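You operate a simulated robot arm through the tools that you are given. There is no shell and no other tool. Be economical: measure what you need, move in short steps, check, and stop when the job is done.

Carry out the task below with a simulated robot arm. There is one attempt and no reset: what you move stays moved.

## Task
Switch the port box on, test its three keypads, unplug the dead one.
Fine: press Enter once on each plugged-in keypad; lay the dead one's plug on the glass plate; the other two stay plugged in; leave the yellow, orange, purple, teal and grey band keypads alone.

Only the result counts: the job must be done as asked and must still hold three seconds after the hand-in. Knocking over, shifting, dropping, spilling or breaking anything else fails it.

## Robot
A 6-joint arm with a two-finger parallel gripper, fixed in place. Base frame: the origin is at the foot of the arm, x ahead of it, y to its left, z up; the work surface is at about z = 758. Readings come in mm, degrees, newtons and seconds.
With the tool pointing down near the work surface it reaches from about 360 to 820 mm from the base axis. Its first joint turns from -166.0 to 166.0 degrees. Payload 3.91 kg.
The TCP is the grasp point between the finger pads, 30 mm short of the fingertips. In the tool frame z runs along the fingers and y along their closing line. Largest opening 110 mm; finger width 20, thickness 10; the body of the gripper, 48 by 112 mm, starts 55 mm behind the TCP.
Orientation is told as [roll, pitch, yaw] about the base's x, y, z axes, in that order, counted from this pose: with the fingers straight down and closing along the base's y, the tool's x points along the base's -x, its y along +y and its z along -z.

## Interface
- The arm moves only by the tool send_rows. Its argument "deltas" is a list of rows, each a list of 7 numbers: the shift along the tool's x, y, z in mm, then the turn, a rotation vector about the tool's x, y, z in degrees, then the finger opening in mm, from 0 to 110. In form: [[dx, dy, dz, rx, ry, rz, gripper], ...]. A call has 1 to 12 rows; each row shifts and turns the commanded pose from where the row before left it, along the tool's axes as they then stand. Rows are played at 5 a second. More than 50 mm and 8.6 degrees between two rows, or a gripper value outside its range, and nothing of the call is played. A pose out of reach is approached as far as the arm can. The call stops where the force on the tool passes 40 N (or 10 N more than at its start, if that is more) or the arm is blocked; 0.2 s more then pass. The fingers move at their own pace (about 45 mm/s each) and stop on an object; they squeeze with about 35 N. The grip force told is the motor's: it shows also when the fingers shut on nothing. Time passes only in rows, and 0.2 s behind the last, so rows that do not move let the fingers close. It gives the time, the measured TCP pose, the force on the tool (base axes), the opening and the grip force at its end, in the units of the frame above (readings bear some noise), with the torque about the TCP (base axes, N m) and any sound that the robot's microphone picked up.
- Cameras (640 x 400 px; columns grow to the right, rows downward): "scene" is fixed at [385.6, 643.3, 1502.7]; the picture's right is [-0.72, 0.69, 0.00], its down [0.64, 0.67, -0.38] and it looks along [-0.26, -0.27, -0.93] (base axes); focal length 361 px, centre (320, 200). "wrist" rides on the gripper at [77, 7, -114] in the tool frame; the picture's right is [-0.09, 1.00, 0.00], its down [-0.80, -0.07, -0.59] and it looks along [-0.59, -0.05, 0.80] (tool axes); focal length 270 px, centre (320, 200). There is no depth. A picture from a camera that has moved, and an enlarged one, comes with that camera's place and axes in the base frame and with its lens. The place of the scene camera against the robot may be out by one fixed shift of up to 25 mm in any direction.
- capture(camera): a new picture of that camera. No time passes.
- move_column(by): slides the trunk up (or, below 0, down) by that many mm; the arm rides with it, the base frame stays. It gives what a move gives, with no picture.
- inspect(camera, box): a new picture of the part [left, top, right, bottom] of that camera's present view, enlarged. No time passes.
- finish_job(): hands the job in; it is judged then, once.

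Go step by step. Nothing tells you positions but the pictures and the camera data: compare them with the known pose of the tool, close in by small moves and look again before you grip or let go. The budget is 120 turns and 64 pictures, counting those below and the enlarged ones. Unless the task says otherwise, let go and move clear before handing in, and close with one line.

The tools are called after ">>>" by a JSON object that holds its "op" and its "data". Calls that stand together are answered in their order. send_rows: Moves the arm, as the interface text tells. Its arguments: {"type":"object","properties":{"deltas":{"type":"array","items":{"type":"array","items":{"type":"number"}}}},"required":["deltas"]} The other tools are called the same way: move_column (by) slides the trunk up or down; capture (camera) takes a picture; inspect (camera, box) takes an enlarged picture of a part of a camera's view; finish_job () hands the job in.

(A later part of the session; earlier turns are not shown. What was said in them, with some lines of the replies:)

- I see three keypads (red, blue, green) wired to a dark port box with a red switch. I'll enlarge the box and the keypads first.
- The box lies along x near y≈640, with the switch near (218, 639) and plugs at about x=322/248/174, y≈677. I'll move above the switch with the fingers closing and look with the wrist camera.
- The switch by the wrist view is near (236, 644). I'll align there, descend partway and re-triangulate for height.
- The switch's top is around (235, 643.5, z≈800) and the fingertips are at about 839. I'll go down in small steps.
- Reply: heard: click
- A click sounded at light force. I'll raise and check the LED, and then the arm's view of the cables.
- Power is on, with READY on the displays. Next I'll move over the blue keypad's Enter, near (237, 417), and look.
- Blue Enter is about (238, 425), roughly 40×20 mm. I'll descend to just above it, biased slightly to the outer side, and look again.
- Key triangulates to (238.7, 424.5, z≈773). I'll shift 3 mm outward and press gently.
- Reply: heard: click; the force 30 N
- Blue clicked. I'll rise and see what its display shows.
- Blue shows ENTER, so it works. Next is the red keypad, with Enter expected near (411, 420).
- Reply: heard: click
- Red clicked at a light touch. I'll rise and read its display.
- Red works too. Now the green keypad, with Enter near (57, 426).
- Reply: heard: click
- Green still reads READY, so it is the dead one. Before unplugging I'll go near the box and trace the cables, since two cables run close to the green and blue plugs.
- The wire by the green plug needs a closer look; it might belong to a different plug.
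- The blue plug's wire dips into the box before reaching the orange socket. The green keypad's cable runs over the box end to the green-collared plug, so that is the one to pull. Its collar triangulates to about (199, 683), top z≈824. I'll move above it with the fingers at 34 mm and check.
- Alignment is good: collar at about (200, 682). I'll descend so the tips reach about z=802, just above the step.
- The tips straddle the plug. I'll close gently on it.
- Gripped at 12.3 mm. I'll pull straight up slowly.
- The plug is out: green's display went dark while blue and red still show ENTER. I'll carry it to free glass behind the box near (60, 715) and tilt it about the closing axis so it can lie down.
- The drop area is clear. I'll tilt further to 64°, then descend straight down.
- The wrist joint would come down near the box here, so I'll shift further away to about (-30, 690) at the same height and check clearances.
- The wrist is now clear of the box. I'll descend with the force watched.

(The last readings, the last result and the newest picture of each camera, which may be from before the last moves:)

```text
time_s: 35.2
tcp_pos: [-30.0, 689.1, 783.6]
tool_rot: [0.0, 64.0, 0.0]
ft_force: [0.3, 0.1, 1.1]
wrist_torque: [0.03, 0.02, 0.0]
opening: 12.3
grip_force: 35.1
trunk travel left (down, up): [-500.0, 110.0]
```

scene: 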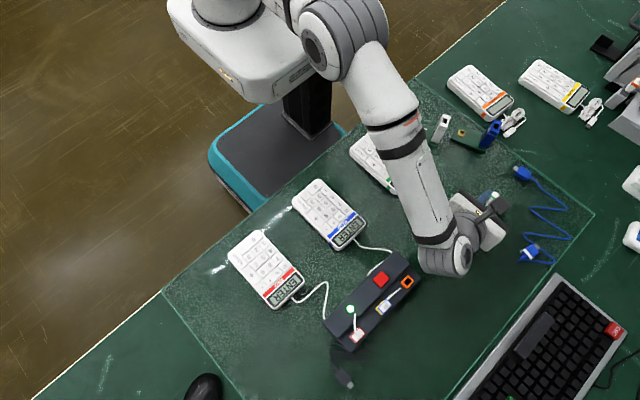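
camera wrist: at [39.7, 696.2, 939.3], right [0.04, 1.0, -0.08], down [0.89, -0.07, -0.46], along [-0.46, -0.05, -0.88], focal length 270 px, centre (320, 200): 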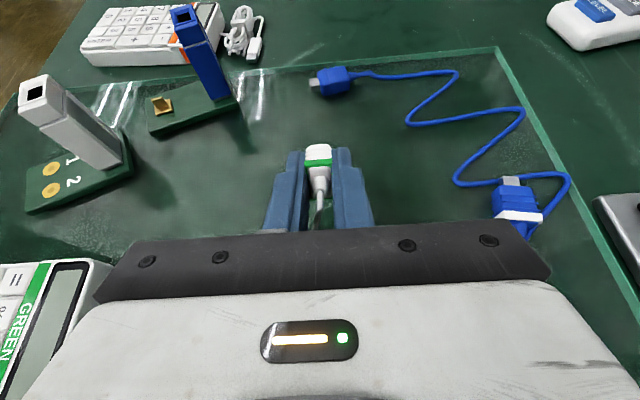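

I'm at or very near contact. I'll open the fingers gradually.

>>> {"op": "send_rows", "data": {"deltas": [[0, 0, 0, 0, 0, 0, 13], [0, 0, 0, 0, 0, 0, 15], [0, 0, 0, 0, 0, 0, 20], [0, 0, 0, 0, 0, 0, 36], [0, 0, 0, 0, 0, 0, 36]]}}

>>> {"op": "inspect", "data": {"camera": "wrist", "box": [220, 80, 420, 240]}}

```text
time_s: 36.4
tcp_pos: [-29.5, 687.5, 783.8]
tool_rot: [-0.1, 64.0, 0.0]
ft_force: [0.1, 0.9, -1.3]
wrist_torque: [0.01, 0.0, 0.0]
opening: 36.1
grip_force: 0.0
trunk travel left (down, up): [-500.0, 110.0]
```

```text
2.50 times, centred on (320, 160) of wrist
camera zoom: at [39.5, 695.5, 902.5], right [0.04, 1.0, -0.08], down [0.89, -0.07, -0.46], along [-0.46, -0.05, -0.88], focal length 676 px, centre (320, 300)
```

zoom: 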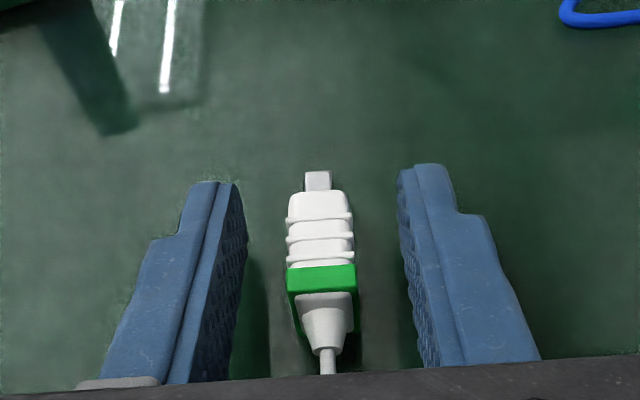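

The plug lies flat on the glass. I'll rise straight up, clear of it.

>>> {"op": "send_rows", "data": {"deltas": [[9, 0, -4.4, 0, 0, 0, 36], [18, 0, -8.8, 0, 0, 0, 36], [36, 0, -17.5, 0, 0, 0, 36], [36, 0, -17.5, 0, 0, 0, 36], [36, 0, -17.5, 0, 0, 0, 36]]}}

>>> {"op": "capture", "data": {"camera": "wrist"}}

>>> {"op": "capture", "data": {"camera": "scene"}}

```text
time_s: 37.6
tcp_pos: [-31.0, 688.7, 933.6]
tool_rot: [0.0, 64.0, 0.0]
ft_force: [-0.5, -0.5, 0.6]
wrist_torque: [0.0, 0.02, -0.01]
opening: 36.2
grip_force: 0.2
trunk travel left (down, up): [-500.0, 110.0]
```

```text
22 pictures are left
camera wrist: at [38.8, 695.5, 1053.3], right [0.04, 1.0, -0.08], down [0.89, -0.07, -0.46], along [-0.46, -0.05, -0.88], focal length 270 px, centre (320, 200)
```

wrist: 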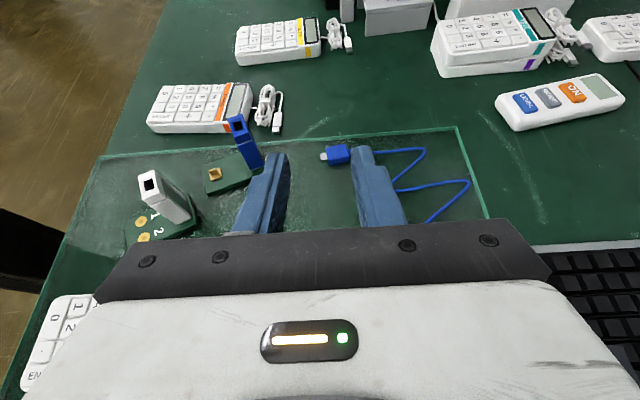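

```text
21 pictures are left
```

scene: 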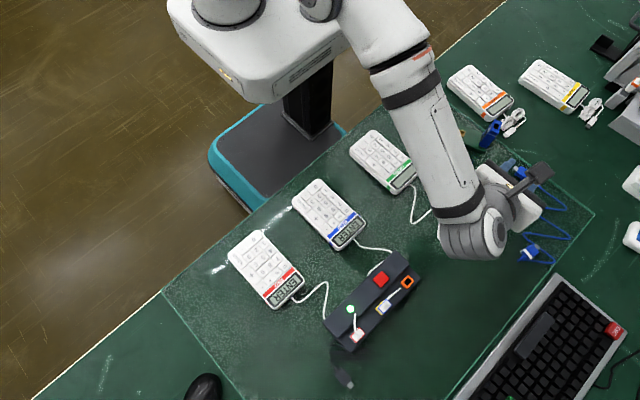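

Everything looks undisturbed. I'll turn the tool back upright and move aside for a final check of the plug and displays.

>>> {"op": "send_rows", "data": {"deltas": [[0, 0, -20, 0, -8, 0, 36], [0, 0, -20, 0, -8, 0, 36], [0, 0, -20, 0, -8, 0, 36], [0, 0, -10, 0, -8, 0, 36], [0, 0, 0, 0, -8, 0, 36], [0, 0, 0, 0, -8, 0, 36], [0, 0, 0, 0, -8, 0, 36], [0, 0, 0, 0, -8, 0, 36], [-45, 0, 0, 0, 0, 0, 36], [-45, 0, 0, 0, 0, 0, 36], [-45, 0, 0, 0, 0, 0, 36], [-45, 0, 0, 0, 0, 0, 36]]}}

>>> {"op": "capture", "data": {"camera": "scene"}}

```text
time_s: 40.2
tcp_pos: [207.8, 688.5, 972.6]
tool_rot: [0.0, 0.0, 0.0]
ft_force: [0.4, -0.7, 0.8]
wrist_torque: [0.01, -0.01, 0.0]
opening: 35.9
grip_force: 0.0
trunk travel left (down, up): [-500.0, 110.0]
```

```text
20 pictures are left
```

scene: 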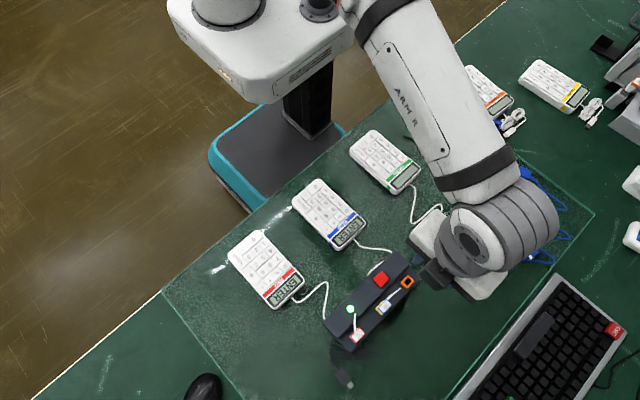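

>>> {"op": "send_rows", "data": {"deltas": [[-45, -15, -10, 0, 0, 0, 36], [-45, -15, -10, 0, 0, 0, 36], [-45, -15, -10, 0, 0, 0, 36], [-45, -15, -10, 0, 0, 0, 36], [-30, -35, 0, 0, 0, 0, 36], [0, 0, 0, 0, 0, 0, 36]]}}

>>> {"op": "capture", "data": {"camera": "scene"}}

>>> {"op": "inspect", "data": {"camera": "scene", "box": [340, 110, 560, 280]}}

```text
time_s: 41.6
tcp_pos: [415.2, 594.2, 1014.1]
tool_rot: [-0.1, 0.0, -0.1]
ft_force: [-0.2, -0.6, 0.4]
wrist_torque: [-0.01, -0.01, 0.02]
opening: 36.0
grip_force: 0.0
trunk travel left (down, up): [-500.0, 110.0]
```

```text
19 pictures are left
```

scene: 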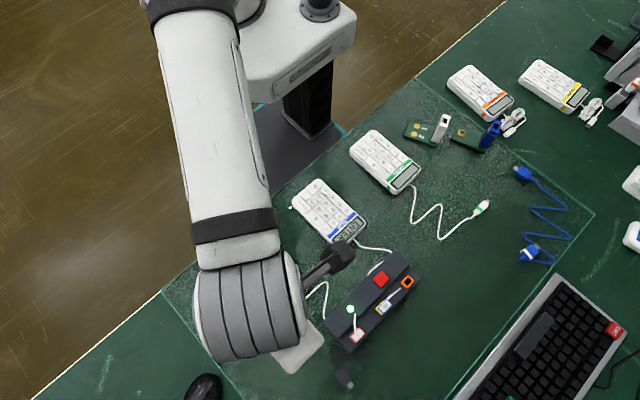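

```text
2.35 times, centred on (450, 195) of scene
camera zoom: at [385.6, 643.3, 1502.7], right [-0.72, 0.69, 0.0], down [0.64, 0.67, -0.38], along [-0.26, -0.27, -0.93], focal length 850 px, centre (14, 212)
```

zoom: 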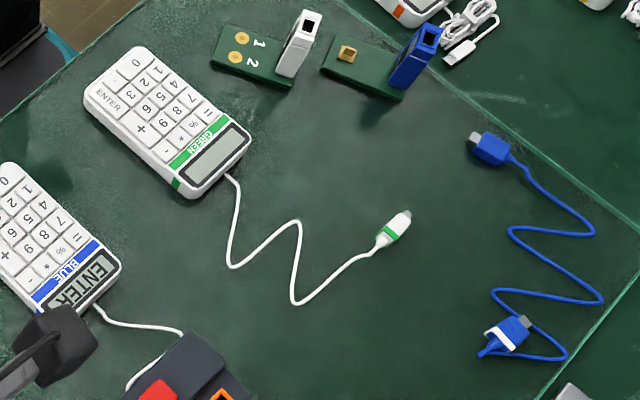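

The green plug lies flat on the glass, the blue and red keypads are still plugged in, and the arm is clear. I'll hand in.

>>> {"op": "finish_job", "data": {}}

```text
The job is handed in.
```

The job is handed in: I switched the port box on, pressed Enter once on each of the three plugged-in keypads, and found green dead (its display stayed on READY), so its plug now lies on the glass plate while red and blue remain plugged in.
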